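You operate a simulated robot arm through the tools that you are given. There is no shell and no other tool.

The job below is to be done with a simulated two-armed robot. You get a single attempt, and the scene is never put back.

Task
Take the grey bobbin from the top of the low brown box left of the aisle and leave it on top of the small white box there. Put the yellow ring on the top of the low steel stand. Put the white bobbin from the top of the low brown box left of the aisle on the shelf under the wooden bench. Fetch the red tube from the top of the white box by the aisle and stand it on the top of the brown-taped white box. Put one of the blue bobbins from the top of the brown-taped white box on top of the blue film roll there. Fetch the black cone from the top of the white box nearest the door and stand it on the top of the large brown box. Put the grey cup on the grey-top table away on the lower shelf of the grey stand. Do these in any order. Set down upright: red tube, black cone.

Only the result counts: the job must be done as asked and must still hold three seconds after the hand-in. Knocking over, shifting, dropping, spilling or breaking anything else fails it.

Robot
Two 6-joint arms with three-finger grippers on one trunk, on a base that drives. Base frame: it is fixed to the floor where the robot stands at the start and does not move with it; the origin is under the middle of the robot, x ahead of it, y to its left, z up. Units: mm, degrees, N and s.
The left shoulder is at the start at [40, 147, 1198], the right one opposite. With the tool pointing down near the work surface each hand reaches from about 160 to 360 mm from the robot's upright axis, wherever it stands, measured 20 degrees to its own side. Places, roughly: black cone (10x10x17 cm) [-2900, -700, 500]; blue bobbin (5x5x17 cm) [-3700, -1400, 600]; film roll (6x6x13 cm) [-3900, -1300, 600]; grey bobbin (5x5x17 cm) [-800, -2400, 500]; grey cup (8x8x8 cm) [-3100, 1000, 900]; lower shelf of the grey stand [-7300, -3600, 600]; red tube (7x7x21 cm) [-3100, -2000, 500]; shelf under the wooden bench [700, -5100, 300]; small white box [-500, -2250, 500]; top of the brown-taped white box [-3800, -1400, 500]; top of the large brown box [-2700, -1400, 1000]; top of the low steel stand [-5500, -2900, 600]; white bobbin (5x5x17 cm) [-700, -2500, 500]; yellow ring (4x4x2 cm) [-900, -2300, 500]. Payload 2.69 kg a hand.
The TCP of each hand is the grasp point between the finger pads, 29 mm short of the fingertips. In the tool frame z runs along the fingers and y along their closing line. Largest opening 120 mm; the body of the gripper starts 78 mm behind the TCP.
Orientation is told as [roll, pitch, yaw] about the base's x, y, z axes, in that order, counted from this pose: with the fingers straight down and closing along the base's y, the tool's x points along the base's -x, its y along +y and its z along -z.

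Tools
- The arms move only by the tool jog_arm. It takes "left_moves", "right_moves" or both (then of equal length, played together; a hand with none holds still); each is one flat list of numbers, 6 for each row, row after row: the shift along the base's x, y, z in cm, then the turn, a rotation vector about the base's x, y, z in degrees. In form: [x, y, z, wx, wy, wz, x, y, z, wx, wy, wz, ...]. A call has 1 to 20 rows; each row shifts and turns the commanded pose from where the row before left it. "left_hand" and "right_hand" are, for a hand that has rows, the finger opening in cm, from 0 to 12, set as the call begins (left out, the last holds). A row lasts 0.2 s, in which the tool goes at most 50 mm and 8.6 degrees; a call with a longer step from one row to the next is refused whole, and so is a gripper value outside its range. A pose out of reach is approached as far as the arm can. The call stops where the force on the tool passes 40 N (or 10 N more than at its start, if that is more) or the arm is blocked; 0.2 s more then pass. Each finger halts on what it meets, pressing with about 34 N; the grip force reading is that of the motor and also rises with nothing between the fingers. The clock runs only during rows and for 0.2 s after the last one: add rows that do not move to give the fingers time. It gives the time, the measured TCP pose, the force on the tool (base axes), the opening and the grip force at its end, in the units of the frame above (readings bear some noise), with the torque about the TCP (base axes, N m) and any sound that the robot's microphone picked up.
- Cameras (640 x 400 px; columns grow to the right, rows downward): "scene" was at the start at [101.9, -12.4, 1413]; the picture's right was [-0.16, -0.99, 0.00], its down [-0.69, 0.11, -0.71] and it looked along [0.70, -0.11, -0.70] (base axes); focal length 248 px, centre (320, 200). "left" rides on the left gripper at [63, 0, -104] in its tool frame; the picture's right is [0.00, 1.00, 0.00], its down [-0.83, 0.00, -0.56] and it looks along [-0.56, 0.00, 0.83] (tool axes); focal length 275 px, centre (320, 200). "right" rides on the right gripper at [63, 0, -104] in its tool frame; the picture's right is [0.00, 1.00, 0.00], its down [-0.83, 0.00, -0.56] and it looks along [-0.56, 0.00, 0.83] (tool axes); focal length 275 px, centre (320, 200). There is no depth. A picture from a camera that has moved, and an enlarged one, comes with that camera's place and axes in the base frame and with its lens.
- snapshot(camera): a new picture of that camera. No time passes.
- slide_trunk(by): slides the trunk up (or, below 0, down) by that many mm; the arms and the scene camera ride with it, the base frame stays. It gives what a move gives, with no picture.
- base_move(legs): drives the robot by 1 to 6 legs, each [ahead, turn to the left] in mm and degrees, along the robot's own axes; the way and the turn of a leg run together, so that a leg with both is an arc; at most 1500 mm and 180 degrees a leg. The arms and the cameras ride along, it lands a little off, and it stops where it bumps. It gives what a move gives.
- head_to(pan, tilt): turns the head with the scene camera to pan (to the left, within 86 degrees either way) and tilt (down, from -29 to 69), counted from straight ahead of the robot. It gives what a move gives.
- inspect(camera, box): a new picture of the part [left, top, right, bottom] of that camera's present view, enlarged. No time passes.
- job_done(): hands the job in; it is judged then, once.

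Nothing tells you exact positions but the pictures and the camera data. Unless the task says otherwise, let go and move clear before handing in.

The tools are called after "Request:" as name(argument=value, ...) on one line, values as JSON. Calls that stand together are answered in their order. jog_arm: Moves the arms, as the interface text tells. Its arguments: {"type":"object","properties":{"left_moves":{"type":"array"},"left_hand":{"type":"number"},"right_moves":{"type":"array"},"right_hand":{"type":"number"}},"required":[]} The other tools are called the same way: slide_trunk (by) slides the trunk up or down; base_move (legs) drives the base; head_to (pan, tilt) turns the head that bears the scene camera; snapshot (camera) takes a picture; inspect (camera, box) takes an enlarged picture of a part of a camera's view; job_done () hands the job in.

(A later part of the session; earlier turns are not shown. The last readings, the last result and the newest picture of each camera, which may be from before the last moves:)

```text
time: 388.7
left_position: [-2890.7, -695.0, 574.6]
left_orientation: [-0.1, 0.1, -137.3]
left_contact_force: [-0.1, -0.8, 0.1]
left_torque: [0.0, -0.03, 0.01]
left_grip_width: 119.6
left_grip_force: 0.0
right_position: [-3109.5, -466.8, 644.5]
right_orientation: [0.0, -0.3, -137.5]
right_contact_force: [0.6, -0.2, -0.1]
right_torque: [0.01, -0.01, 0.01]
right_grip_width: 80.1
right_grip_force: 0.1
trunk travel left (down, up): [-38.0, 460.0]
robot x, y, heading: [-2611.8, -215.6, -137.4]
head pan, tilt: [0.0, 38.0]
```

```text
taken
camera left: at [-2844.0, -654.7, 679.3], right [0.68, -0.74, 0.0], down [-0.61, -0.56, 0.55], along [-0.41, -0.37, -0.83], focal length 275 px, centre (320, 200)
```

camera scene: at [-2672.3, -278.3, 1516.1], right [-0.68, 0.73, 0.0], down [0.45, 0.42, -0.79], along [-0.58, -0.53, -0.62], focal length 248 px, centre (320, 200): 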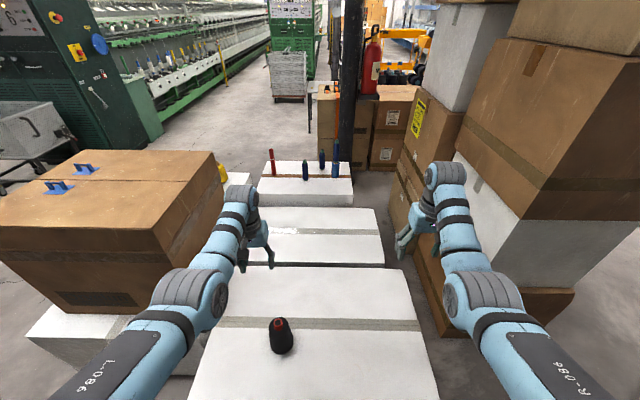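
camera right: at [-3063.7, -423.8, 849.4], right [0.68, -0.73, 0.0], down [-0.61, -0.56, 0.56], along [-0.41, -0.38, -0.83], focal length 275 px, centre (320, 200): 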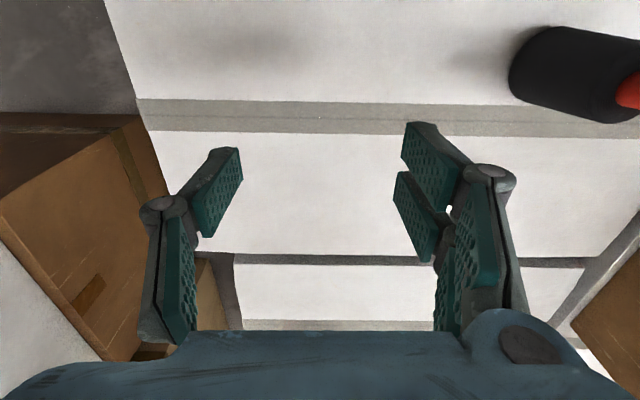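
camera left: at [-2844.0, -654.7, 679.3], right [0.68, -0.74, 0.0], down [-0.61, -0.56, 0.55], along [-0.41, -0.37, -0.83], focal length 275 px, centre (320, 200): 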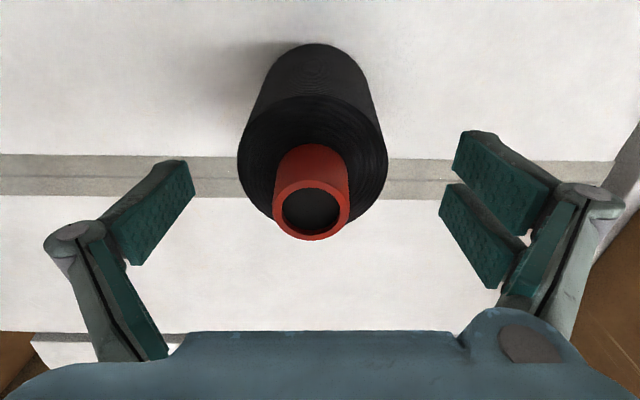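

Request:
slide_trunk(by=-35)

Request:
jog_arm(left_moves=[-0.17, 0.18, -0.6, 0, 0, 0, 0, 0, 0, 0, 0, 0])

Request:
jog_arm(left_moves=[0, 0, 0, 0, 0, 0, 0, 0, 0, 0, 0, 0, 0, 0, 0, 0, 0, 0, 0, 0, 0, 0, 0, 0], left_hand=0)

Request:
snapshot(camera="left")

```text
time: 389.5
left_position: [-2890.7, -696.9, 541.2]
left_orientation: [0.0, 0.0, -137.3]
left_contact_force: [1.0, -0.4, 0.2]
left_torque: [-0.03, 0.01, -0.05]
left_grip_width: 120.0
left_grip_force: 0.0
right_position: [-3109.9, -465.7, 611.0]
right_orientation: [-0.1, -0.3, -137.5]
right_contact_force: [0.1, -0.4, -0.1]
right_torque: [-0.02, -0.01, 0.03]
right_grip_width: 79.9
right_grip_force: 0.1
trunk travel left (down, up): [-3.0, 495.0]
robot x, y, heading: [-2612.4, -217.1, -137.1]
head pan, tilt: [0.0, 38.0]
```

```text
time: 390.1
left_position: [-2893.1, -694.4, 534.5]
left_orientation: [0.0, 0.1, -137.3]
left_contact_force: [0.3, -1.3, -0.1]
left_torque: [-0.03, 0.01, -0.01]
left_grip_width: 120.1
left_grip_force: 0.2
right_position: [-3110.3, -466.4, 611.6]
right_orientation: [0.0, -0.3, -137.5]
right_contact_force: [0.0, 0.0, 0.5]
right_torque: [-0.01, -0.01, 0.02]
right_grip_width: 79.9
right_grip_force: 0.2
trunk travel left (down, up): [-3.0, 495.0]
robot x, y, heading: [-2612.3, -218.7, -137.1]
head pan, tilt: [0.0, 38.0]
```

```text
time: 391.1
left_position: [-2892.7, -693.8, 534.3]
left_orientation: [0.0, 0.1, -137.2]
left_contact_force: [-3.3, 2.4, 1.2]
left_torque: [0.15, 0.21, -0.02]
left_grip_width: 81.6
left_grip_force: 34.5
right_position: [-3110.2, -466.7, 610.7]
right_orientation: [0.1, -0.4, -137.5]
right_contact_force: [0.4, 0.1, 0.0]
right_torque: [0.0, 0.0, 0.02]
right_grip_width: 79.8
right_grip_force: 0.0
trunk travel left (down, up): [-3.0, 495.0]
robot x, y, heading: [-2609.3, -218.6, -137.3]
head pan, tilt: [0.0, 38.0]
```

```text
taken
camera left: at [-2846.2, -652.5, 639.7], right [0.67, -0.74, 0.0], down [-0.61, -0.56, 0.55], along [-0.41, -0.37, -0.83], focal length 275 px, centre (320, 200)
```

left: 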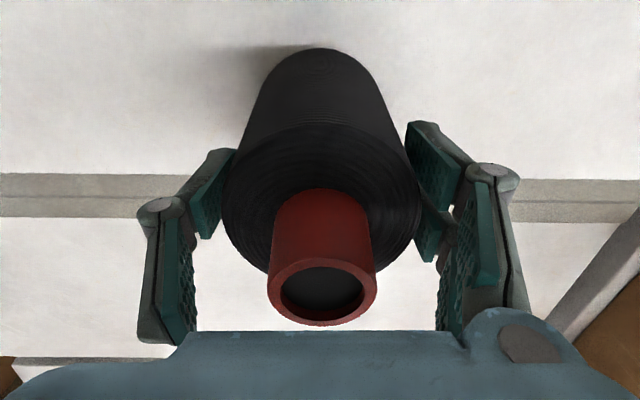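

Gripped at 82 mm. Lifting and checking.

Request:
slide_trunk(by=100)

Request:
snapshot(camera="left")

Request:
slide_trunk(by=390)

Request:
snapshot(camera="left")

Request:
head_to(pan=45, tilt=30)

Request:
snapshot(camera="scene")

```text
time: 392.4
left_position: [-2893.9, -694.4, 633.8]
left_orientation: [0.0, 0.3, -137.3]
left_contact_force: [0.6, -0.1, -6.0]
left_torque: [-0.04, -0.01, 0.0]
left_grip_width: 81.4
left_grip_force: 34.7
right_position: [-3109.6, -466.5, 709.0]
right_orientation: [0.0, -0.2, -137.5]
right_contact_force: [0.1, 0.8, -0.6]
right_torque: [-0.02, 0.01, 0.0]
right_grip_width: 80.6
right_grip_force: 0.1
trunk travel left (down, up): [-103.0, 395.0]
robot x, y, heading: [-2612.4, -215.7, -137.2]
head pan, tilt: [0.0, 38.0]
```

```text
taken
camera left: at [-2846.2, -653.3, 737.7], right [0.68, -0.74, 0.0], down [-0.61, -0.56, 0.55], along [-0.41, -0.37, -0.83], focal length 275 px, centre (320, 200)
```

left: 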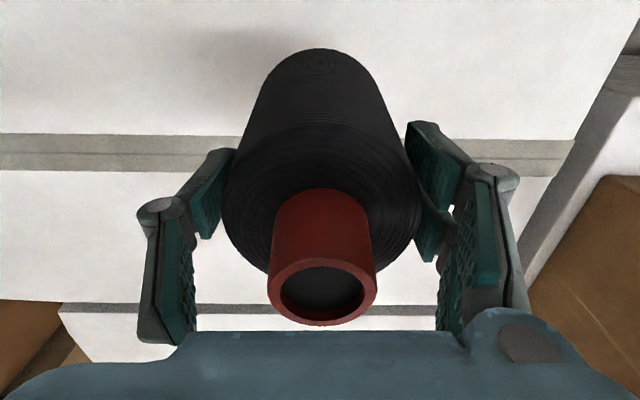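

```text
time: 396.1
left_position: [-2891.9, -694.2, 1025.4]
left_orientation: [0.0, 0.3, -137.4]
left_contact_force: [-0.8, 0.1, -5.7]
left_torque: [0.01, -0.03, -0.01]
left_grip_width: 81.9
left_grip_force: 34.2
right_position: [-3109.5, -466.9, 1099.8]
right_orientation: [-0.1, -0.3, -137.5]
right_contact_force: [-0.6, -0.5, 0.2]
right_torque: [0.02, 0.03, 0.01]
right_grip_width: 80.3
right_grip_force: 0.0
trunk travel left (down, up): [-493.0, 5.0]
robot x, y, heading: [-2611.6, -217.4, -137.1]
head pan, tilt: [0.0, 38.0]
```

```text
taken
camera left: at [-2846.3, -653.6, 1128.1], right [0.68, -0.74, 0.0], down [-0.61, -0.56, 0.55], along [-0.41, -0.37, -0.83], focal length 275 px, centre (320, 200)
```

left: 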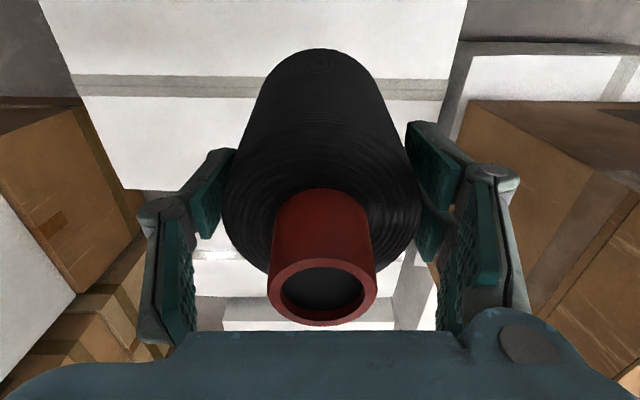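

```text
time: 397.3
left_position: [-2893.6, -694.7, 1023.3]
left_orientation: [0.0, 0.2, -137.4]
left_contact_force: [0.1, -0.6, -4.5]
left_torque: [0.01, -0.04, 0.02]
left_grip_width: 81.4
left_grip_force: 34.0
right_position: [-3110.3, -467.8, 1099.3]
right_orientation: [0.1, -0.2, -137.4]
right_contact_force: [0.0, 0.1, 0.0]
right_torque: [-0.03, 0.0, -0.01]
right_grip_width: 80.1
right_grip_force: 0.0
trunk travel left (down, up): [-493.0, 5.0]
robot x, y, heading: [-2611.2, -215.9, -137.3]
head pan, tilt: [45.0, 30.0]
```

```text
taken
camera scene: at [-2629.4, -321.9, 1602.9], right [-1.0, 0.04, 0.0], down [0.02, 0.5, -0.87], along [-0.03, -0.86, -0.5], focal length 248 px, centre (320, 200)
```

scene: 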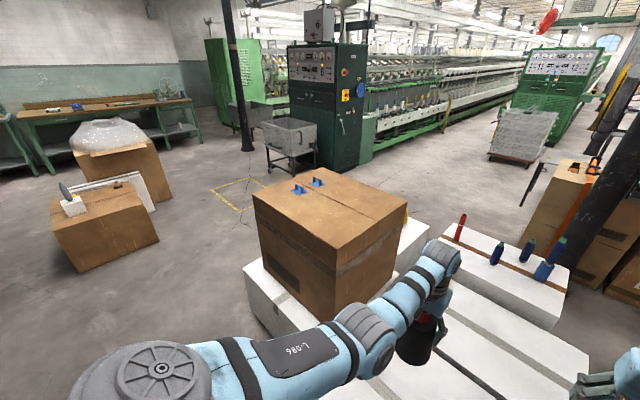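

The cone is firmly held. I'll zoom on the large brown box to measure its top.

Request:
inspect(camera="scene", box=[230, 150, 450, 350])

```text
2.00 times, centred on (340, 250) of scene
camera zoom: at [-2629.4, -321.9, 1602.9], right [-1.0, 0.04, 0.0], down [0.02, 0.5, -0.87], along [-0.03, -0.86, -0.5], focal length 496 px, centre (280, 100)
```

zoom: 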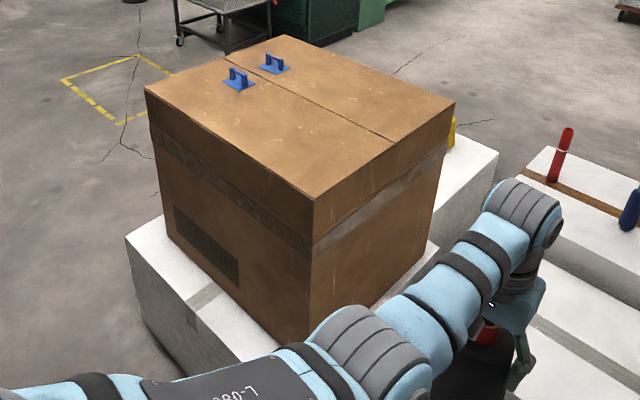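

The box top corners come out around (-2720,-1036), (-2318,-1492), (-2706,-1833), (-3112,-1381) at z≈975. I'll back off and line up with its open-floor face, clear of the cone's box corner.

Request:
base_move(legs=[[-400, 0], [0, 70.9], [837, 0], [0, -72.3]])

Request:
head_to(pan=0, tilt=35)

Request:
snapshot(camera="scene")

Request:
inspect(camera="scene", box=[120, 100, 520, 380])

```text
time: 410.0
left_position: [-2287.0, -1214.9, 1022.8]
left_orientation: [-0.1, 0.2, -138.6]
left_contact_force: [0.9, 0.3, -5.4]
left_torque: [0.02, 0.0, 0.01]
left_grip_width: 81.6
left_grip_force: 33.3
right_position: [-2499.6, -983.5, 1099.2]
right_orientation: [0.0, -0.2, -138.9]
right_contact_force: [0.0, -0.3, 0.3]
right_torque: [0.0, 0.01, -0.03]
right_grip_width: 80.0
right_grip_force: 0.0
trunk travel left (down, up): [-493.0, 5.0]
robot x, y, heading: [-1995.1, -744.4, -138.5]
head pan, tilt: [45.0, 30.0]
```

```text
time: 411.1
left_position: [-2288.2, -1215.3, 1023.3]
left_orientation: [-0.1, 0.1, -138.6]
left_contact_force: [0.4, -0.1, -4.9]
left_torque: [-0.01, -0.01, 0.02]
left_grip_width: 81.2
left_grip_force: 33.8
right_position: [-2499.7, -982.8, 1098.6]
right_orientation: [0.0, -0.2, -138.9]
right_contact_force: [0.1, -1.2, -1.3]
right_torque: [-0.01, 0.01, 0.01]
right_grip_width: 80.2
right_grip_force: 0.0
trunk travel left (down, up): [-493.0, 5.0]
robot x, y, heading: [-1992.9, -743.9, -138.4]
head pan, tilt: [0.0, 35.0]
```

```text
taken
camera scene: at [-2075.8, -816.3, 1595.2], right [-0.66, 0.75, 0.0], down [0.43, 0.38, -0.82], along [-0.61, -0.54, -0.57], focal length 248 px, centre (320, 200)
```

scene: 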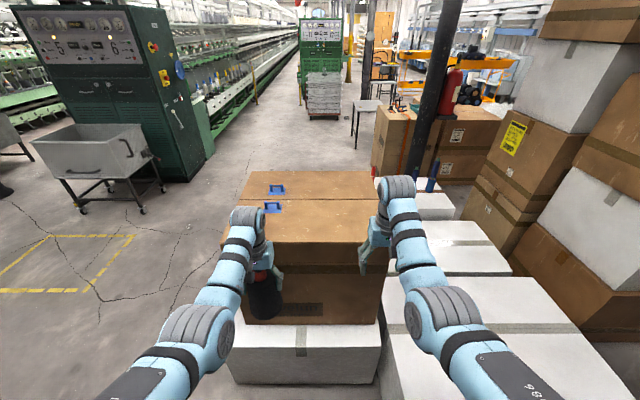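

```text
1.43 times, centred on (320, 240) of scene
camera zoom: at [-2075.8, -816.3, 1595.2], right [-0.66, 0.75, 0.0], down [0.43, 0.38, -0.82], along [-0.61, -0.54, -0.57], focal length 354 px, centre (320, 143)
```

zoom: 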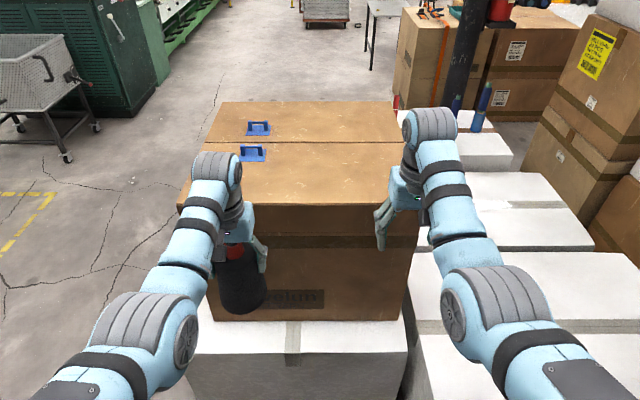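

From here: the brown box top is z≈952, its front edge is 754 mm ahead of me, and the supporting white box front is 645 mm ahead. I'll raise the cone clear, then drive straight forward about 310 mm.

Request:
jog_arm(left_moves=[0, 0, 3.5, 0, 0, 0, 0, 0, 3.5, 0, 0, 0, 0, 0, 1.5, 0, 0, 0, 0, 0, 0, 0, 0, 0])

Request:
snapshot(camera="left")

Request:
inspect(camera="scene", box=[190, 150, 430, 350])

```text
time: 412.1
left_position: [-2293.2, -1217.5, 1107.1]
left_orientation: [0.1, 0.2, -138.6]
left_contact_force: [0.0, -0.7, -6.1]
left_torque: [-0.01, 0.01, 0.0]
left_grip_width: 81.6
left_grip_force: 34.3
left hand out of reach, approached as far as the arm can: row 3
right_position: [-2500.4, -983.3, 1099.8]
right_orientation: [0.0, -0.2, -138.9]
right_contact_force: [0.3, 0.1, 0.2]
right_torque: [0.0, 0.01, 0.02]
right_grip_width: 80.3
right_grip_force: 0.0
trunk travel left (down, up): [-493.0, 5.0]
robot x, y, heading: [-1997.7, -746.5, -138.4]
head pan, tilt: [0.0, 35.0]
```

```text
taken
camera left: at [-2246.2, -1176.7, 1211.3], right [0.66, -0.75, 0.0], down [-0.63, -0.55, 0.55], along [-0.42, -0.36, -0.83], focal length 275 px, centre (320, 200)
```

left: 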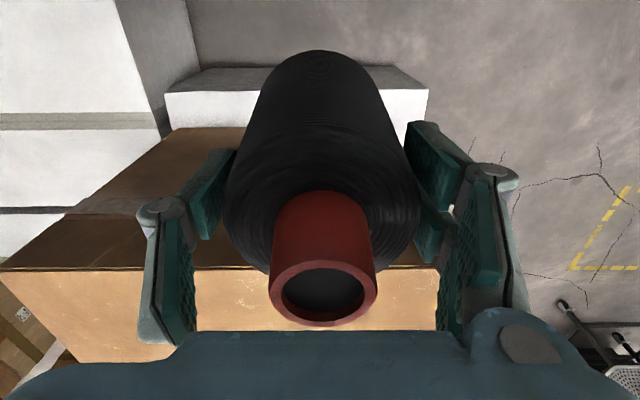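

```text
2.00 times, centred on (310, 250) of scene
camera zoom: at [-2076.2, -816.6, 1595.1], right [-0.66, 0.75, 0.0], down [0.43, 0.38, -0.82], along [-0.61, -0.54, -0.57], focal length 496 px, centre (340, 100)
```

zoom: 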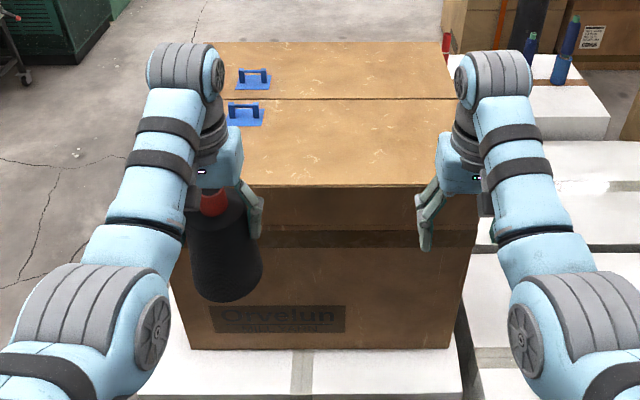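

The cone's underside is about 50 mm above the box top level. Driving forward 308 mm.

Request:
base_move(legs=[[200, 0]])

Request:
snapshot(camera="left")

Request:
base_move(legs=[[108, 0]])

Request:
snapshot(camera="left")

Request:
head_to(pan=0, tilt=50)

Request:
snapshot(camera="scene")

```text
time: 413.7
left_position: [-2443.6, -1344.0, 1109.1]
left_orientation: [0.0, 0.0, -138.9]
left_contact_force: [-0.2, 0.0, -4.7]
left_torque: [-0.01, 0.0, 0.01]
left_grip_width: 81.5
left_grip_force: 33.9
right_position: [-2646.8, -1108.4, 1102.5]
right_orientation: [0.0, -0.5, -139.1]
right_contact_force: [0.1, -0.6, -0.2]
right_torque: [-0.03, 0.03, 0.02]
right_grip_width: 80.2
right_grip_force: 0.1
trunk travel left (down, up): [-493.0, 5.0]
robot x, y, heading: [-2143.6, -877.7, -138.9]
head pan, tilt: [0.0, 35.0]
```

```text
taken
camera left: at [-2395.1, -1303.6, 1213.3], right [0.65, -0.76, 0.0], down [-0.63, -0.54, 0.56], along [-0.42, -0.36, -0.83], focal length 275 px, centre (320, 200)
```

left: 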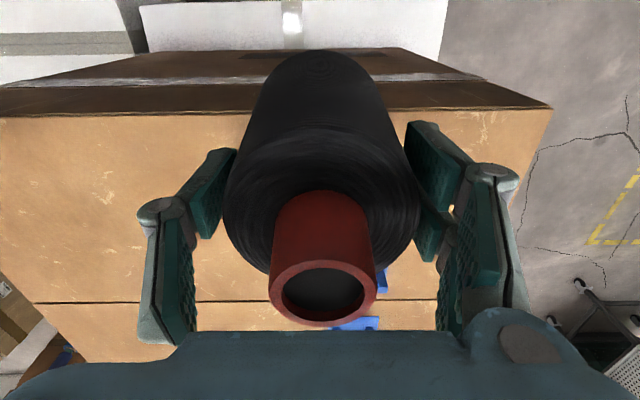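

```text
time: 414.9
left_position: [-2521.5, -1410.5, 1108.9]
left_orientation: [0.0, -0.1, -139.0]
left_contact_force: [1.2, 1.0, -7.4]
left_torque: [0.1, -0.18, 0.01]
left_grip_width: 81.3
left_grip_force: 34.2
right_position: [-2725.4, -1176.1, 1101.1]
right_orientation: [0.0, -0.4, -139.2]
right_contact_force: [-1.5, -2.7, -1.9]
right_torque: [0.25, -0.19, -0.02]
right_grip_width: 80.0
right_grip_force: 0.0
trunk travel left (down, up): [-493.0, 5.0]
robot x, y, heading: [-2224.7, -944.0, -138.9]
head pan, tilt: [0.0, 35.0]
```

```text
taken
camera left: at [-2473.5, -1371.0, 1214.0], right [0.65, -0.76, 0.0], down [-0.63, -0.54, 0.56], along [-0.42, -0.36, -0.83], focal length 275 px, centre (320, 200)
```

left: 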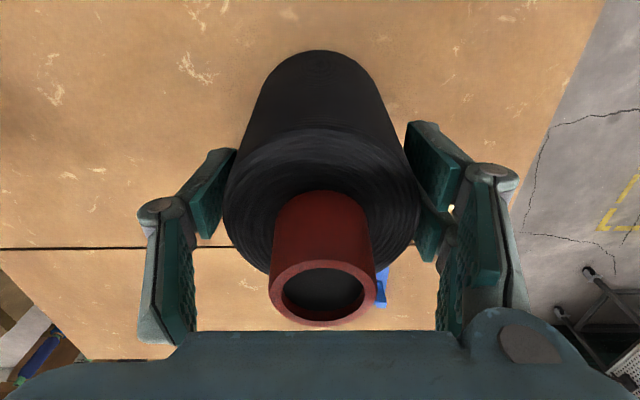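

```text
time: 415.7
left_position: [-2520.1, -1409.7, 1111.3]
left_orientation: [0.0, -0.4, -138.9]
left_contact_force: [0.4, 0.6, -4.2]
left_torque: [-0.05, 0.0, 0.0]
left_grip_width: 81.5
left_grip_force: 33.5
right_position: [-2724.2, -1174.4, 1104.4]
right_orientation: [0.0, -0.4, -139.3]
right_contact_force: [0.1, 0.8, 1.1]
right_torque: [-0.01, 0.03, 0.05]
right_grip_width: 80.3
right_grip_force: 0.1
trunk travel left (down, up): [-493.0, 5.0]
robot x, y, heading: [-2225.3, -947.2, -139.2]
head pan, tilt: [0.0, 50.0]
```

```text
taken
camera scene: at [-2296.0, -1008.2, 1573.8], right [-0.66, 0.75, 0.0], down [0.58, 0.5, -0.65], along [-0.49, -0.42, -0.76], focal length 248 px, centre (320, 200)
```

scene: 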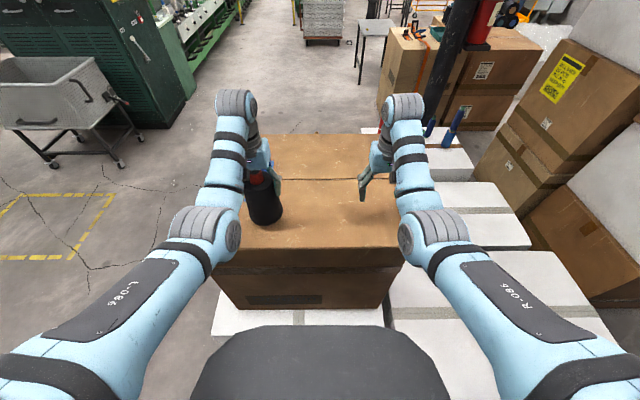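

Request:
jog_arm(left_moves=[0, 0, 0, 0, 0, 0, 0, 0, 0, 0, 0, 0, 0, 0, 0, 0, 0, 0])

Request:
inspect(camera="scene", box=[200, 150, 340, 290])

```text
time: 416.5
left_position: [-2522.1, -1410.9, 1109.9]
left_orientation: [0.1, -0.2, -139.0]
left_contact_force: [0.7, 0.3, -4.7]
left_torque: [0.02, 0.01, 0.01]
left_grip_width: 81.3
left_grip_force: 34.1
right_position: [-2726.3, -1176.3, 1103.7]
right_orientation: [0.0, -0.4, -139.2]
right_contact_force: [-0.7, -0.8, 0.1]
right_torque: [-0.04, 0.01, -0.03]
right_grip_width: 80.0
right_grip_force: 0.0
trunk travel left (down, up): [-493.0, 5.0]
robot x, y, heading: [-2232.9, -947.0, -138.9]
head pan, tilt: [0.0, 50.0]
```

```text
2.86 times, centred on (270, 220) of scene
camera zoom: at [-2298.1, -1010.0, 1573.6], right [-0.66, 0.75, 0.0], down [0.58, 0.5, -0.64], along [-0.48, -0.42, -0.77], focal length 709 px, centre (463, 143)
```

zoom: 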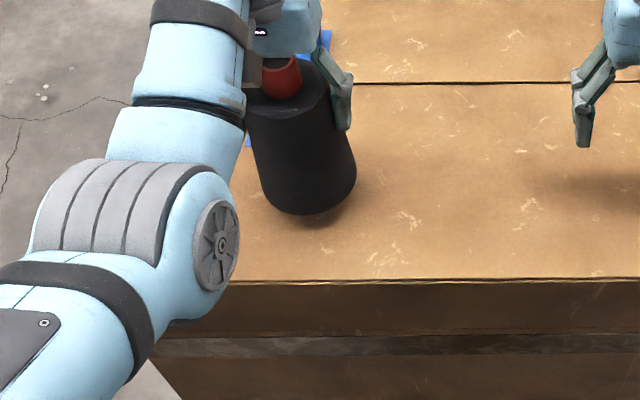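

The cone hovers over the top, well inside the front edge. Lowering with the arm, then in small steps.

Request:
jog_arm(left_moves=[0, 0, -1.5, 0, 0, 0, 0, 0, -1.0, 0, 0, 0, 0, 0, 0, 0, 0, 0])

Request:
inspect(camera="scene", box=[200, 150, 340, 290])

```text
time: 417.3
left_position: [-2521.8, -1411.6, 1084.5]
left_orientation: [0.1, -0.2, -138.9]
left_contact_force: [-0.8, -2.1, 15.3]
left_torque: [-0.2, -0.45, -0.04]
left_grip_width: 81.5
left_grip_force: 33.9
right_position: [-2725.9, -1176.2, 1102.6]
right_orientation: [0.1, -0.4, -139.2]
right_contact_force: [-0.6, 0.1, -0.1]
right_torque: [-0.02, -0.03, -0.03]
right_grip_width: 80.3
right_grip_force: 0.1
trunk travel left (down, up): [-493.0, 5.0]
robot x, y, heading: [-2224.9, -947.7, -139.0]
head pan, tilt: [0.0, 50.0]
```

```text
2.86 times, centred on (270, 220) of scene
camera zoom: at [-2298.7, -1008.9, 1573.8], right [-0.66, 0.75, 0.0], down [0.58, 0.5, -0.64], along [-0.48, -0.42, -0.77], focal length 709 px, centre (463, 143)
```

zoom: 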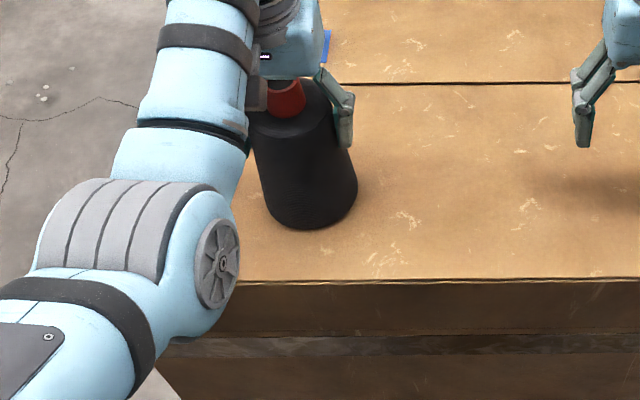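

Contact. Relieving to a neutral force, then releasing.

Request:
jog_arm(left_moves=[0, 0, 0.2, 0, 0, 0, 0, 0, 0, 0, 0, 0])

```text
time: 417.9
left_position: [-2521.5, -1412.3, 1085.4]
left_orientation: [0.0, 0.0, -138.9]
left_contact_force: [-1.0, -0.1, -0.1]
left_torque: [-0.15, -0.04, -0.06]
left_grip_width: 81.3
left_grip_force: 34.1
right_position: [-2727.9, -1177.5, 1101.3]
right_orientation: [0.1, -0.3, -139.3]
right_contact_force: [-0.6, 0.1, -0.7]
right_torque: [0.03, 0.03, 0.04]
right_grip_width: 80.4
right_grip_force: 0.1
trunk travel left (down, up): [-493.0, 5.0]
robot x, y, heading: [-2226.3, -942.9, -138.4]
head pan, tilt: [0.0, 50.0]
```

Request:
jog_arm(left_moves=[0, 0, 0, 0, 0, 0, 0, 0, 0, 0, 0, 0, 0, 0, 0, 0, 0, 0, 0, 0, 0, 0, 0, 0], left_hand=11.5)

Request:
snapshot(camera="left")

Request:
inspect(camera="scene", box=[200, 150, 340, 290])

```text
time: 418.9
left_position: [-2522.4, -1412.4, 1087.8]
left_orientation: [0.0, -0.1, -138.9]
left_contact_force: [0.5, -0.3, 0.5]
left_torque: [0.0, 0.0, -0.01]
left_grip_width: 115.2
left_grip_force: 0.0
right_position: [-2726.0, -1176.7, 1103.3]
right_orientation: [0.1, -0.4, -139.2]
right_contact_force: [0.4, -0.2, 0.0]
right_torque: [-0.01, 0.03, 0.0]
right_grip_width: 80.3
right_grip_force: 0.1
trunk travel left (down, up): [-493.0, 5.0]
robot x, y, heading: [-2225.3, -948.0, -138.8]
head pan, tilt: [0.0, 50.0]
```

```text
taken
camera left: at [-2473.8, -1372.2, 1190.8], right [0.65, -0.76, 0.0], down [-0.63, -0.54, 0.56], along [-0.42, -0.36, -0.83], focal length 275 px, centre (320, 200)
```

left: 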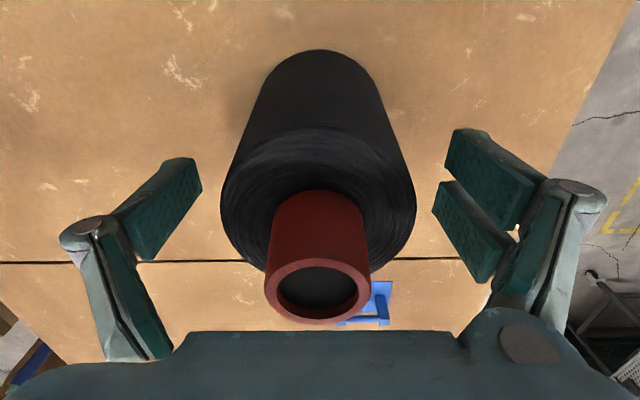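

```text
2.86 times, centred on (270, 220) of scene
camera zoom: at [-2299.0, -1010.4, 1573.5], right [-0.66, 0.75, 0.0], down [0.58, 0.5, -0.64], along [-0.48, -0.42, -0.77], focal length 709 px, centre (463, 143)
```

zoom: 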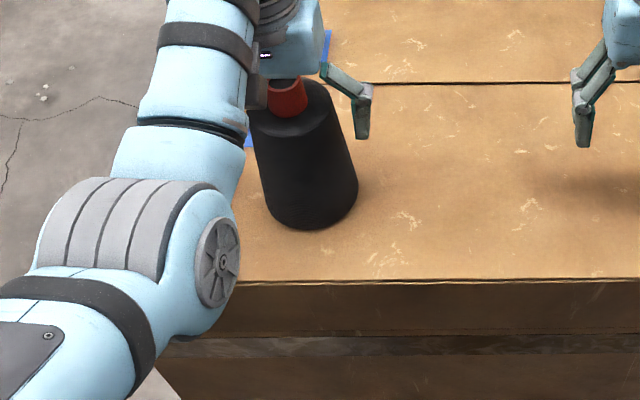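

The cone stands upright. I'll withdraw straight backwards, since the fingers straddle it with clearance.

Request:
base_move(legs=[[-130, 0]])

Request:
snapshot(camera="left")

Request:
base_move(legs=[[-250, 0]])

Request:
snapshot(camera="scene")

```text
time: 420.1
left_position: [-2427.0, -1327.9, 1082.6]
left_orientation: [0.0, 0.2, -139.1]
left_contact_force: [-1.0, -0.5, 0.3]
left_torque: [0.01, -0.05, 0.03]
left_grip_width: 114.8
left_grip_force: 0.1
right_position: [-2631.8, -1092.6, 1099.1]
right_orientation: [0.1, -0.1, -139.3]
right_contact_force: [-0.8, -0.8, 0.6]
right_torque: [0.03, -0.01, 0.01]
right_grip_width: 79.9
right_grip_force: 0.0
trunk travel left (down, up): [-493.0, 5.0]
robot x, y, heading: [-2127.6, -858.4, -139.0]
head pan, tilt: [0.0, 50.0]
```

```text
taken
camera left: at [-2379.7, -1289.3, 1188.1], right [0.65, -0.76, 0.0], down [-0.63, -0.54, 0.55], along [-0.42, -0.36, -0.83], focal length 275 px, centre (320, 200)
```

left: 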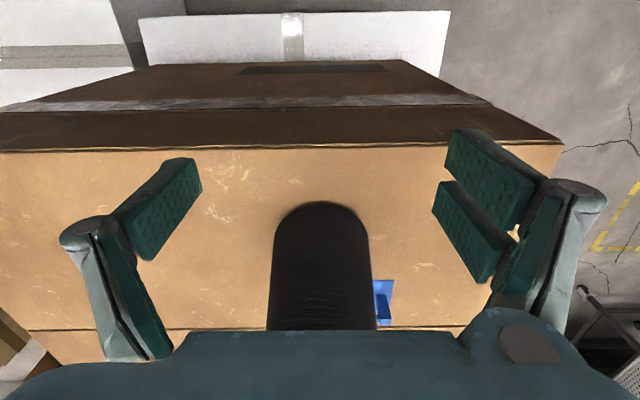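

```text
time: 421.9
left_position: [-2241.3, -1168.0, 1084.3]
left_orientation: [-0.1, 0.3, -139.0]
left_contact_force: [-0.4, -0.8, -1.1]
left_torque: [0.03, -0.01, 0.03]
left_grip_width: 115.1
left_grip_force: 0.0
right_position: [-2446.1, -932.4, 1101.2]
right_orientation: [0.1, -0.1, -139.3]
right_contact_force: [0.1, -0.5, 0.5]
right_torque: [0.01, -0.03, -0.01]
right_grip_width: 80.1
right_grip_force: 0.0
trunk travel left (down, up): [-493.0, 5.0]
robot x, y, heading: [-1943.1, -701.3, -139.0]
head pan, tilt: [0.0, 50.0]
```

```text
taken
camera scene: at [-2019.6, -767.3, 1573.1], right [-0.66, 0.75, 0.0], down [0.58, 0.5, -0.64], along [-0.48, -0.42, -0.77], focal length 248 px, centre (320, 200)
```

scene: 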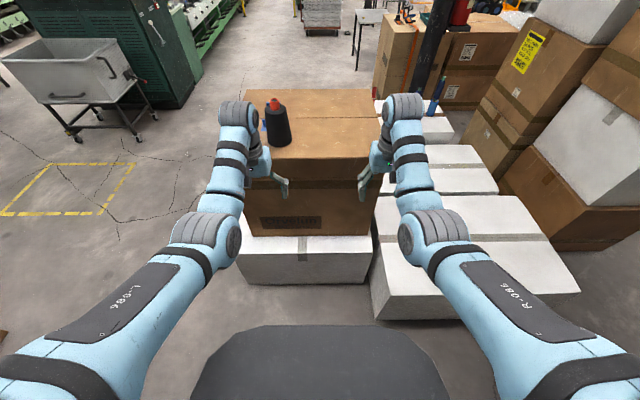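

The cone task is done. Now the cup: I'll drive toward the grey-top table and look.

Request:
base_move(legs=[[0, -88], [900, 0], [0, 25]])

Request:
head_to(pan=0, tilt=22)

Request:
snapshot(camera="scene")

```text
time: 431.7
left_position: [-3065.8, 46.6, 1086.5]
left_orientation: [0.1, -0.1, 155.7]
left_contact_force: [0.7, -0.5, 0.3]
left_torque: [-0.03, 0.04, -0.02]
left_grip_width: 115.2
left_grip_force: 0.1
right_position: [-2936.1, 331.1, 1102.4]
right_orientation: [0.2, -0.3, 155.6]
right_contact_force: [-0.6, 0.0, -0.6]
right_torque: [0.0, 0.07, -0.04]
right_grip_width: 79.8
right_grip_force: 0.1
trunk travel left (down, up): [-493.0, 5.0]
robot x, y, heading: [-2517.6, -31.3, 155.8]
head pan, tilt: [0.0, 50.0]
```

```text
time: 432.7
left_position: [-3066.1, 44.9, 1086.4]
left_orientation: [0.0, -0.1, 155.7]
left_contact_force: [0.3, -0.1, 0.3]
left_torque: [0.0, -0.02, 0.02]
left_grip_width: 114.9
left_grip_force: 0.0
right_position: [-2936.6, 329.7, 1102.5]
right_orientation: [0.1, -0.3, 155.5]
right_contact_force: [0.6, -0.8, 0.4]
right_torque: [0.03, 0.0, -0.02]
right_grip_width: 80.1
right_grip_force: 0.0
trunk travel left (down, up): [-493.0, 5.0]
robot x, y, heading: [-2518.7, -25.0, 155.4]
head pan, tilt: [0.0, 22.0]
```

```text
taken
camera scene: at [-2621.6, 17.9, 1615.8], right [0.41, 0.91, 0.0], down [0.34, -0.15, -0.93], along [-0.84, 0.38, -0.38], focal length 248 px, centre (320, 200)
```

scene: 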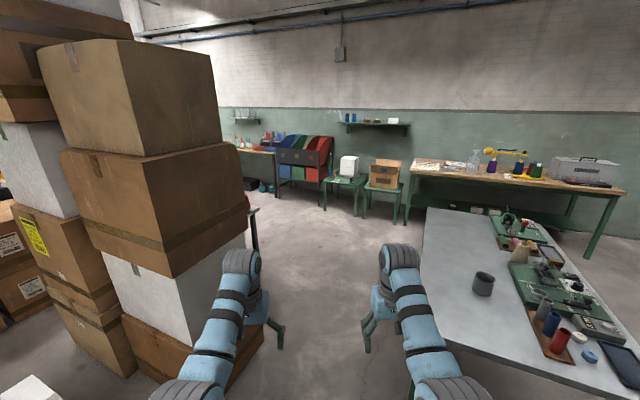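

The cup is at about (-3097,1002) on the table (top ≈ z 860), about 250 mm from the table's left edge. I'll go through the gap between the boxes and the table, then face it from the left side.

Request:
base_move(legs=[[0, 1.9], [593, 0], [0, -11], [455, 0], [0, -103]])

Request:
head_to(pan=0, tilt=40)

Request:
snapshot(camera="scene")

```text
time: 443.7
left_position: [-3185.4, 925.8, 1086.9]
left_orientation: [0.0, -0.2, 46.0]
left_contact_force: [-0.7, -0.1, -0.7]
left_torque: [-0.04, 0.0, -0.02]
left_grip_width: 114.6
left_grip_force: 0.2
right_position: [-2961.9, 708.0, 1101.4]
right_orientation: [0.1, -0.2, 45.9]
right_contact_force: [-0.5, 0.9, -0.1]
right_torque: [-0.01, -0.03, 0.0]
right_grip_width: 80.2
right_grip_force: 0.1
trunk travel left (down, up): [-493.0, 5.0]
robot x, y, heading: [-3438.7, 437.2, 46.0]
head pan, tilt: [0.0, 22.0]
```

```text
time: 444.5
left_position: [-3184.1, 926.2, 1086.9]
left_orientation: [0.0, 0.0, 46.0]
left_contact_force: [-0.1, -0.3, 0.1]
left_torque: [0.02, 0.02, -0.01]
left_grip_width: 114.8
left_grip_force: 0.1
right_position: [-2961.7, 707.6, 1102.1]
right_orientation: [0.1, -0.3, 45.8]
right_contact_force: [0.6, 0.0, 0.1]
right_torque: [0.01, 0.0, 0.03]
right_grip_width: 80.1
right_grip_force: 0.1
trunk travel left (down, up): [-493.0, 5.0]
robot x, y, heading: [-3438.1, 439.2, 46.2]
head pan, tilt: [0.0, 40.0]
```

```text
taken
camera scene: at [-3364.8, 512.4, 1587.8], right [0.72, -0.69, 0.0], down [-0.45, -0.46, -0.77], along [0.53, 0.55, -0.64], focal length 248 px, centre (320, 200)
```

scene: 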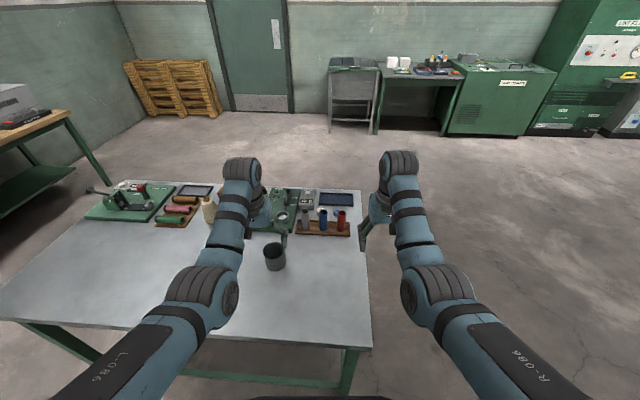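

The cup is 628 mm ahead and 152 mm left. That suits a 45° pitched left hand, so I'll pitch it while moving forward, still high above the table.

Request:
jog_arm(left_moves=[1.16, 1.2, 0, 5.4, -5.2, 0, 1.16, 1.2, 0, 5.4, -5.2, 0, 1.16, 1.2, 0, 5.4, -5.2, 0, 1.16, 1.2, 0, 5.4, -5.2, 0, 1.16, 1.2, 0, 5.4, -5.2, 0, 1.16, 1.2, 0, 5.4, -5.2, 0, 0, 0, 0, 0, 0, 0], left_hand=12)

Request:
snapshot(camera="left")

Request:
snapshot(camera="scene")

```text
time: 446.1
left_position: [-3113.4, 996.5, 1088.2]
left_orientation: [0.0, -45.0, 46.0]
left_contact_force: [-0.4, 0.3, 0.4]
left_torque: [-0.02, -0.04, -0.01]
left_grip_width: 119.9
left_grip_force: 0.1
right_position: [-2960.4, 708.3, 1102.0]
right_orientation: [0.1, -0.3, 45.8]
right_contact_force: [-0.3, 0.9, 0.0]
right_torque: [0.0, -0.02, 0.0]
right_grip_width: 79.9
right_grip_force: 0.1
trunk travel left (down, up): [-493.0, 5.0]
robot x, y, heading: [-3435.7, 434.4, 46.1]
head pan, tilt: [0.0, 40.0]
```

```text
taken
camera left: at [-3195.6, 910.1, 1115.8], right [-0.72, 0.7, 0.0], down [0.14, 0.14, 0.98], along [0.68, 0.7, -0.19], focal length 275 px, centre (320, 200)
```

left: 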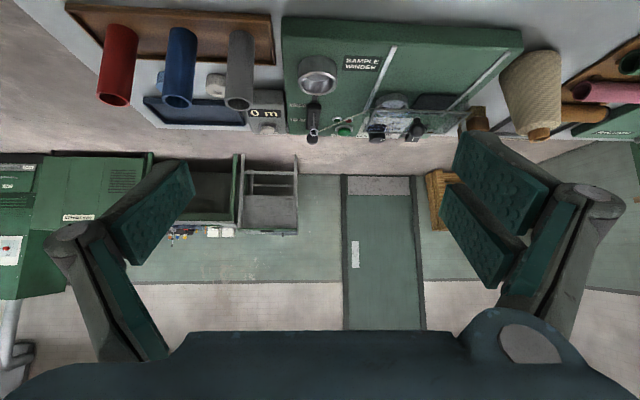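

```text
taken
camera scene: at [-3364.7, 512.5, 1587.7], right [0.72, -0.69, 0.0], down [-0.45, -0.46, -0.77], along [0.53, 0.55, -0.64], focal length 248 px, centre (320, 200)
```

scene: 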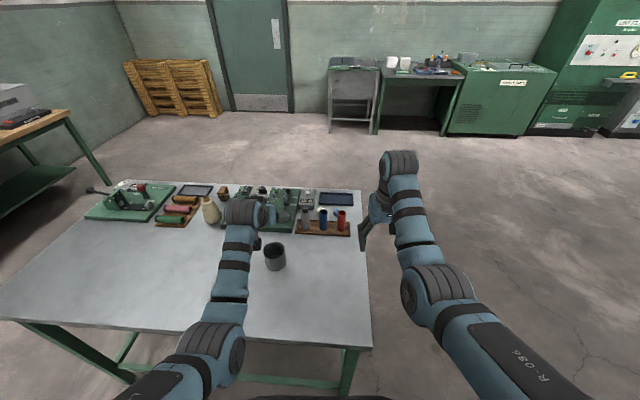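

The pitched pose holds, right above the cup. I'll refine the cup's position.

Request:
inspect(camera="scene", box=[240, 220, 320, 290])

```text
5.71 times, centred on (280, 255) of scene
camera zoom: at [-3364.7, 512.5, 1587.7], right [0.72, -0.69, 0.0], down [-0.45, -0.46, -0.77], along [0.53, 0.55, -0.64], focal length 1418 px, centre (549, -114)
```

zoom: 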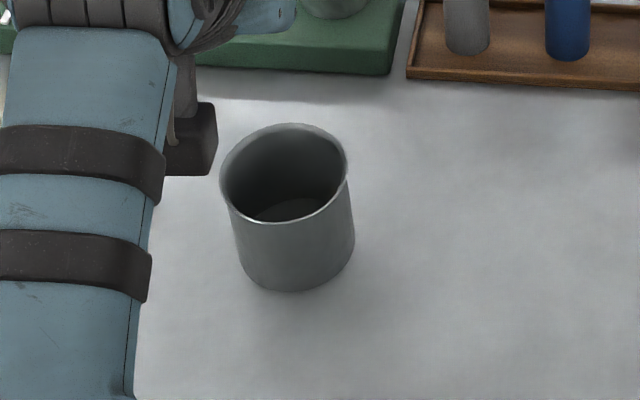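

The cup centre is about (-3113,996), matching the hand position. Lowering trunk, then arm, then checking.

Request:
slide_trunk(by=-100)

Request:
snapshot(camera="left")

Request:
jog_arm(left_moves=[0, 0, -2, 0, 0, 0, 0, 0, -2, 0, 0, 0, 0, 0, 0, 0, 0, 0])

Request:
snapshot(camera="left")

Request:
inspect(camera="scene", box=[200, 180, 340, 300])

```text
time: 447.4
left_position: [-3114.3, 995.7, 988.0]
left_orientation: [0.0, -45.1, 46.0]
left_contact_force: [-0.1, -0.4, 0.7]
left_torque: [-0.02, 0.01, -0.01]
left_grip_width: 120.0
left_grip_force: 0.0
right_position: [-2961.5, 707.4, 1000.7]
right_orientation: [0.2, -0.3, 45.8]
right_contact_force: [-0.1, 0.2, 0.8]
right_torque: [-0.01, 0.01, 0.0]
right_grip_width: 80.0
right_grip_force: 0.1
trunk travel left (down, up): [-393.0, 105.0]
robot x, y, heading: [-3438.0, 434.8, 45.9]
head pan, tilt: [0.0, 40.0]
```

```text
taken
camera left: at [-3195.7, 910.0, 1015.9], right [-0.72, 0.7, 0.0], down [0.14, 0.14, 0.98], along [0.68, 0.7, -0.19], focal length 275 px, centre (320, 200)
```

left: 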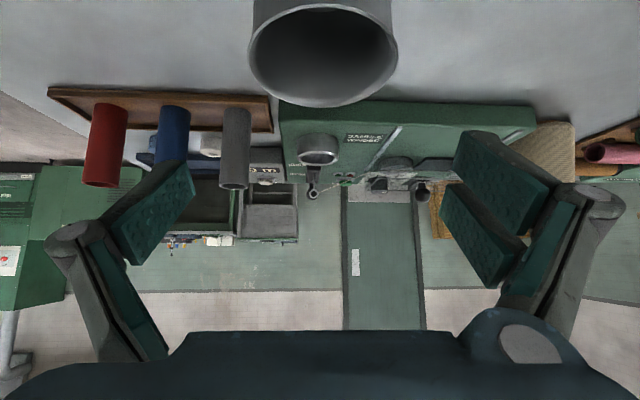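

```text
time: 448.2
left_position: [-3114.6, 996.4, 946.8]
left_orientation: [0.0, -45.1, 46.1]
left_contact_force: [0.0, -1.7, 0.8]
left_torque: [-0.02, 0.01, 0.02]
left_grip_width: 120.0
left_grip_force: 0.0
right_position: [-2961.2, 706.7, 1003.4]
right_orientation: [0.1, -0.3, 45.8]
right_contact_force: [0.5, 0.7, -0.2]
right_torque: [-0.02, -0.03, -0.01]
right_grip_width: 79.8
right_grip_force: 0.0
trunk travel left (down, up): [-393.0, 105.0]
robot x, y, heading: [-3436.1, 436.1, 45.9]
head pan, tilt: [0.0, 40.0]
```

```text
taken
camera left: at [-3196.2, 910.6, 975.8], right [-0.72, 0.7, 0.0], down [0.14, 0.14, 0.98], along [0.68, 0.7, -0.19], focal length 275 px, centre (320, 200)
```

left: 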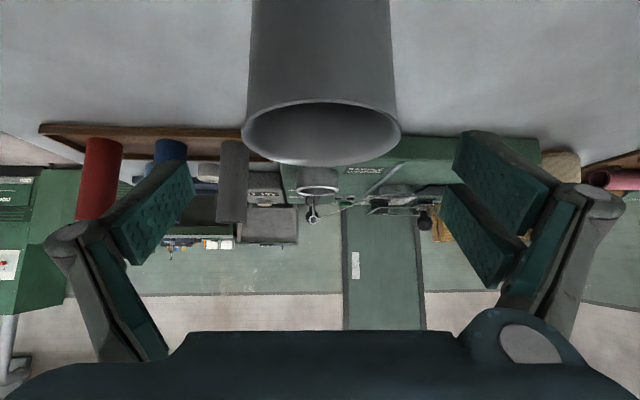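

```text
3.33 times, centred on (270, 240) of scene
camera zoom: at [-3364.9, 512.2, 1487.7], right [0.72, -0.69, 0.0], down [-0.45, -0.46, -0.77], along [0.53, 0.55, -0.64], focal length 827 px, centre (487, 67)
```

zoom: 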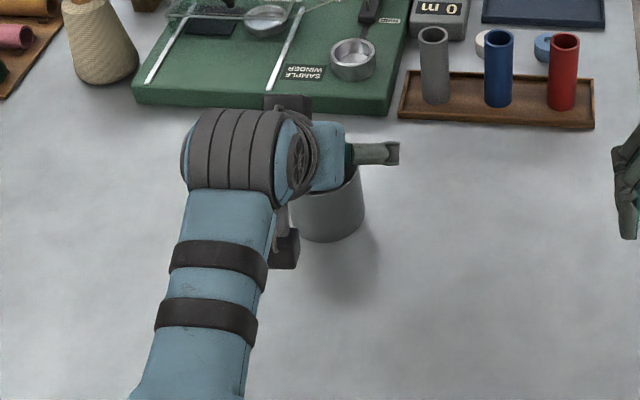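

The rim is at z≈921 and the cup is centred between the fingers. Lowering 6 cm more and closing.

Request:
jog_arm(left_moves=[0, 0, -2, 0, 0, 0, 0, 0, -2, 0, 0, 0, 0, 0, -1.9, 0, 0, 0, 0, 0, 0, 0, 0, 0])

Request:
snapshot(camera="left")

Request:
inspect(camera="scene", box=[200, 180, 340, 300])

```text
time: 449.2
left_position: [-3115.2, 995.6, 889.9]
left_orientation: [0.0, -45.1, 46.0]
left_contact_force: [-0.4, -0.1, 0.1]
left_torque: [-0.02, 0.01, 0.01]
left_grip_width: 119.8
left_grip_force: 0.1
right_position: [-2961.5, 707.9, 1002.0]
right_orientation: [0.2, -0.2, 45.8]
right_contact_force: [0.6, 0.3, 0.3]
right_torque: [0.05, 0.0, 0.01]
right_grip_width: 80.1
right_grip_force: 0.0
trunk travel left (down, up): [-393.0, 105.0]
robot x, y, heading: [-3436.1, 436.4, 45.9]
head pan, tilt: [0.0, 40.0]
```

```text
taken
camera left: at [-3197.3, 908.5, 918.4], right [-0.72, 0.7, 0.0], down [0.14, 0.14, 0.98], along [0.68, 0.7, -0.19], focal length 275 px, centre (320, 200)
```

left: 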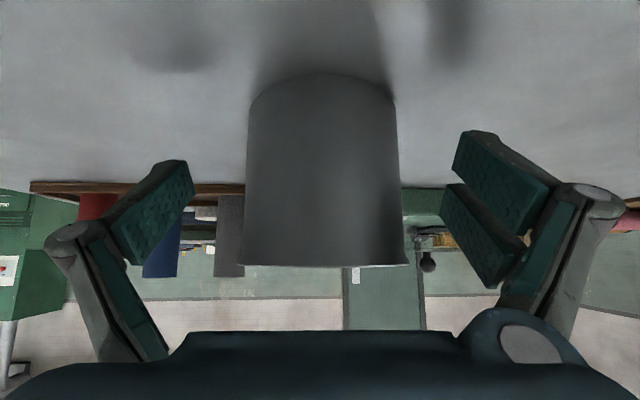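

```text
3.33 times, centred on (270, 240) of scene
camera zoom: at [-3364.8, 512.4, 1487.7], right [0.72, -0.69, 0.0], down [-0.45, -0.46, -0.77], along [0.53, 0.55, -0.64], focal length 827 px, centre (487, 67)
```

zoom: 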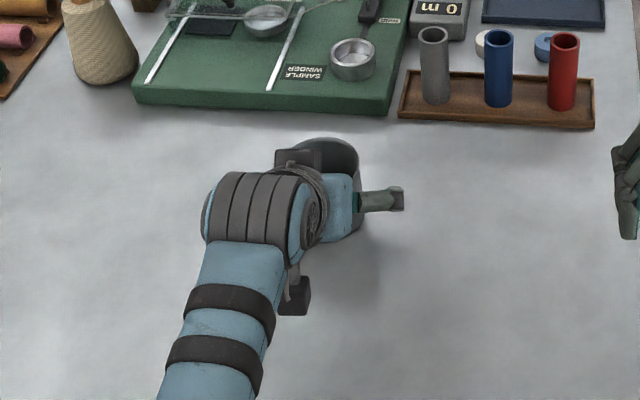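

The fingertips are close to the table top; I'll raise 5 mm, then close on the cup.

Request:
jog_arm(left_moves=[0, 0, 0.5, 0, 0, 0, 0, 0, 0, 0, 0, 0])

Request:
jog_arm(left_moves=[0, 0, 0, 0, 0, 0, 0, 0, 0, 0, 0, 0, 0, 0, 0, 0, 0, 0, 0, 0, 0, 0, 0, 0], left_hand=0)

Request:
snapshot(camera="left")

```text
time: 449.8
left_position: [-3114.0, 994.5, 893.3]
left_orientation: [-0.1, -45.1, 46.1]
left_contact_force: [-0.3, 0.0, -0.1]
left_torque: [0.05, -0.03, -0.01]
left_grip_width: 119.9
left_grip_force: 0.1
right_position: [-2960.9, 706.3, 1002.0]
right_orientation: [0.2, -0.4, 45.8]
right_contact_force: [0.0, -0.8, 0.6]
right_torque: [-0.01, 0.0, -0.03]
right_grip_width: 79.9
right_grip_force: 0.1
trunk travel left (down, up): [-393.0, 105.0]
robot x, y, heading: [-3439.4, 435.4, 46.2]
head pan, tilt: [0.0, 40.0]
```

```text
time: 450.8
left_position: [-3114.1, 994.0, 895.5]
left_orientation: [0.1, -45.1, 46.0]
left_contact_force: [0.9, 0.5, 1.7]
left_torque: [0.0, -0.04, 0.02]
left_grip_width: 71.5
left_grip_force: 34.3
right_position: [-2961.8, 707.7, 1002.0]
right_orientation: [0.1, -0.3, 45.8]
right_contact_force: [0.7, -0.1, -0.1]
right_torque: [-0.02, 0.02, 0.0]
right_grip_width: 80.0
right_grip_force: 0.1
trunk travel left (down, up): [-393.0, 105.0]
robot x, y, heading: [-3438.9, 436.5, 45.9]
head pan, tilt: [0.0, 40.0]
```

```text
taken
camera left: at [-3196.4, 908.4, 923.2], right [-0.72, 0.7, 0.0], down [0.14, 0.14, 0.98], along [0.68, 0.7, -0.19], focal length 275 px, centre (320, 200)
```

left: 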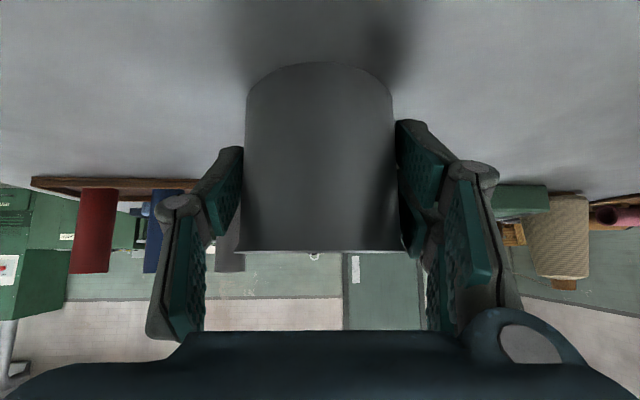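

Gripped at 71.5 mm. Lifting.

Request:
slide_trunk(by=100)

Request:
snapshot(camera="left")

Request:
snapshot(camera="scene")

```text
time: 452.1
left_position: [-3113.9, 995.9, 993.6]
left_orientation: [-0.1, -44.9, 46.0]
left_contact_force: [-0.9, 0.2, -0.8]
left_torque: [0.01, 0.01, 0.0]
left_grip_width: 71.5
left_grip_force: 34.0
right_position: [-2961.7, 706.1, 1101.7]
right_orientation: [0.2, -0.3, 45.8]
right_contact_force: [0.0, 0.2, 0.4]
right_torque: [0.02, -0.01, 0.01]
right_grip_width: 79.9
right_grip_force: 0.1
trunk travel left (down, up): [-493.0, 5.0]
robot x, y, heading: [-3438.6, 434.3, 46.1]
head pan, tilt: [0.0, 40.0]
```

```text
taken
camera left: at [-3196.5, 908.5, 1023.3], right [-0.72, 0.7, 0.0], down [0.14, 0.14, 0.98], along [0.68, 0.7, -0.19], focal length 275 px, centre (320, 200)
```

left: 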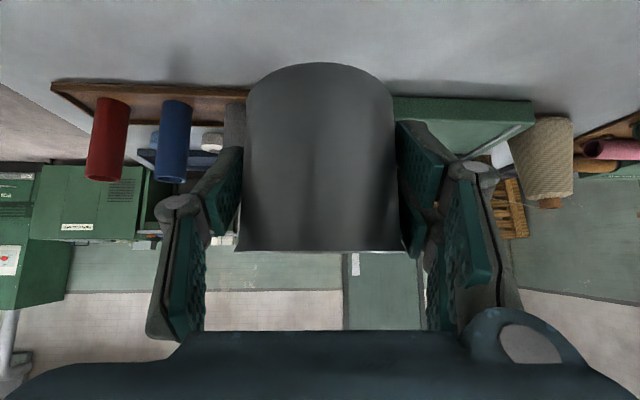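

```text
taken
camera scene: at [-3364.8, 512.5, 1588.0], right [0.72, -0.69, 0.0], down [-0.45, -0.46, -0.77], along [0.53, 0.55, -0.64], focal length 248 px, centre (320, 200)
```

scene: 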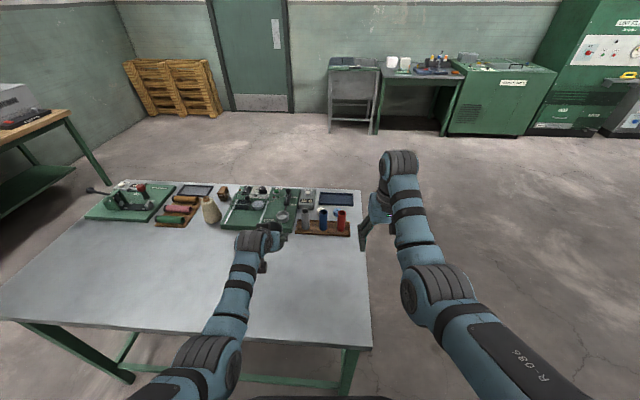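

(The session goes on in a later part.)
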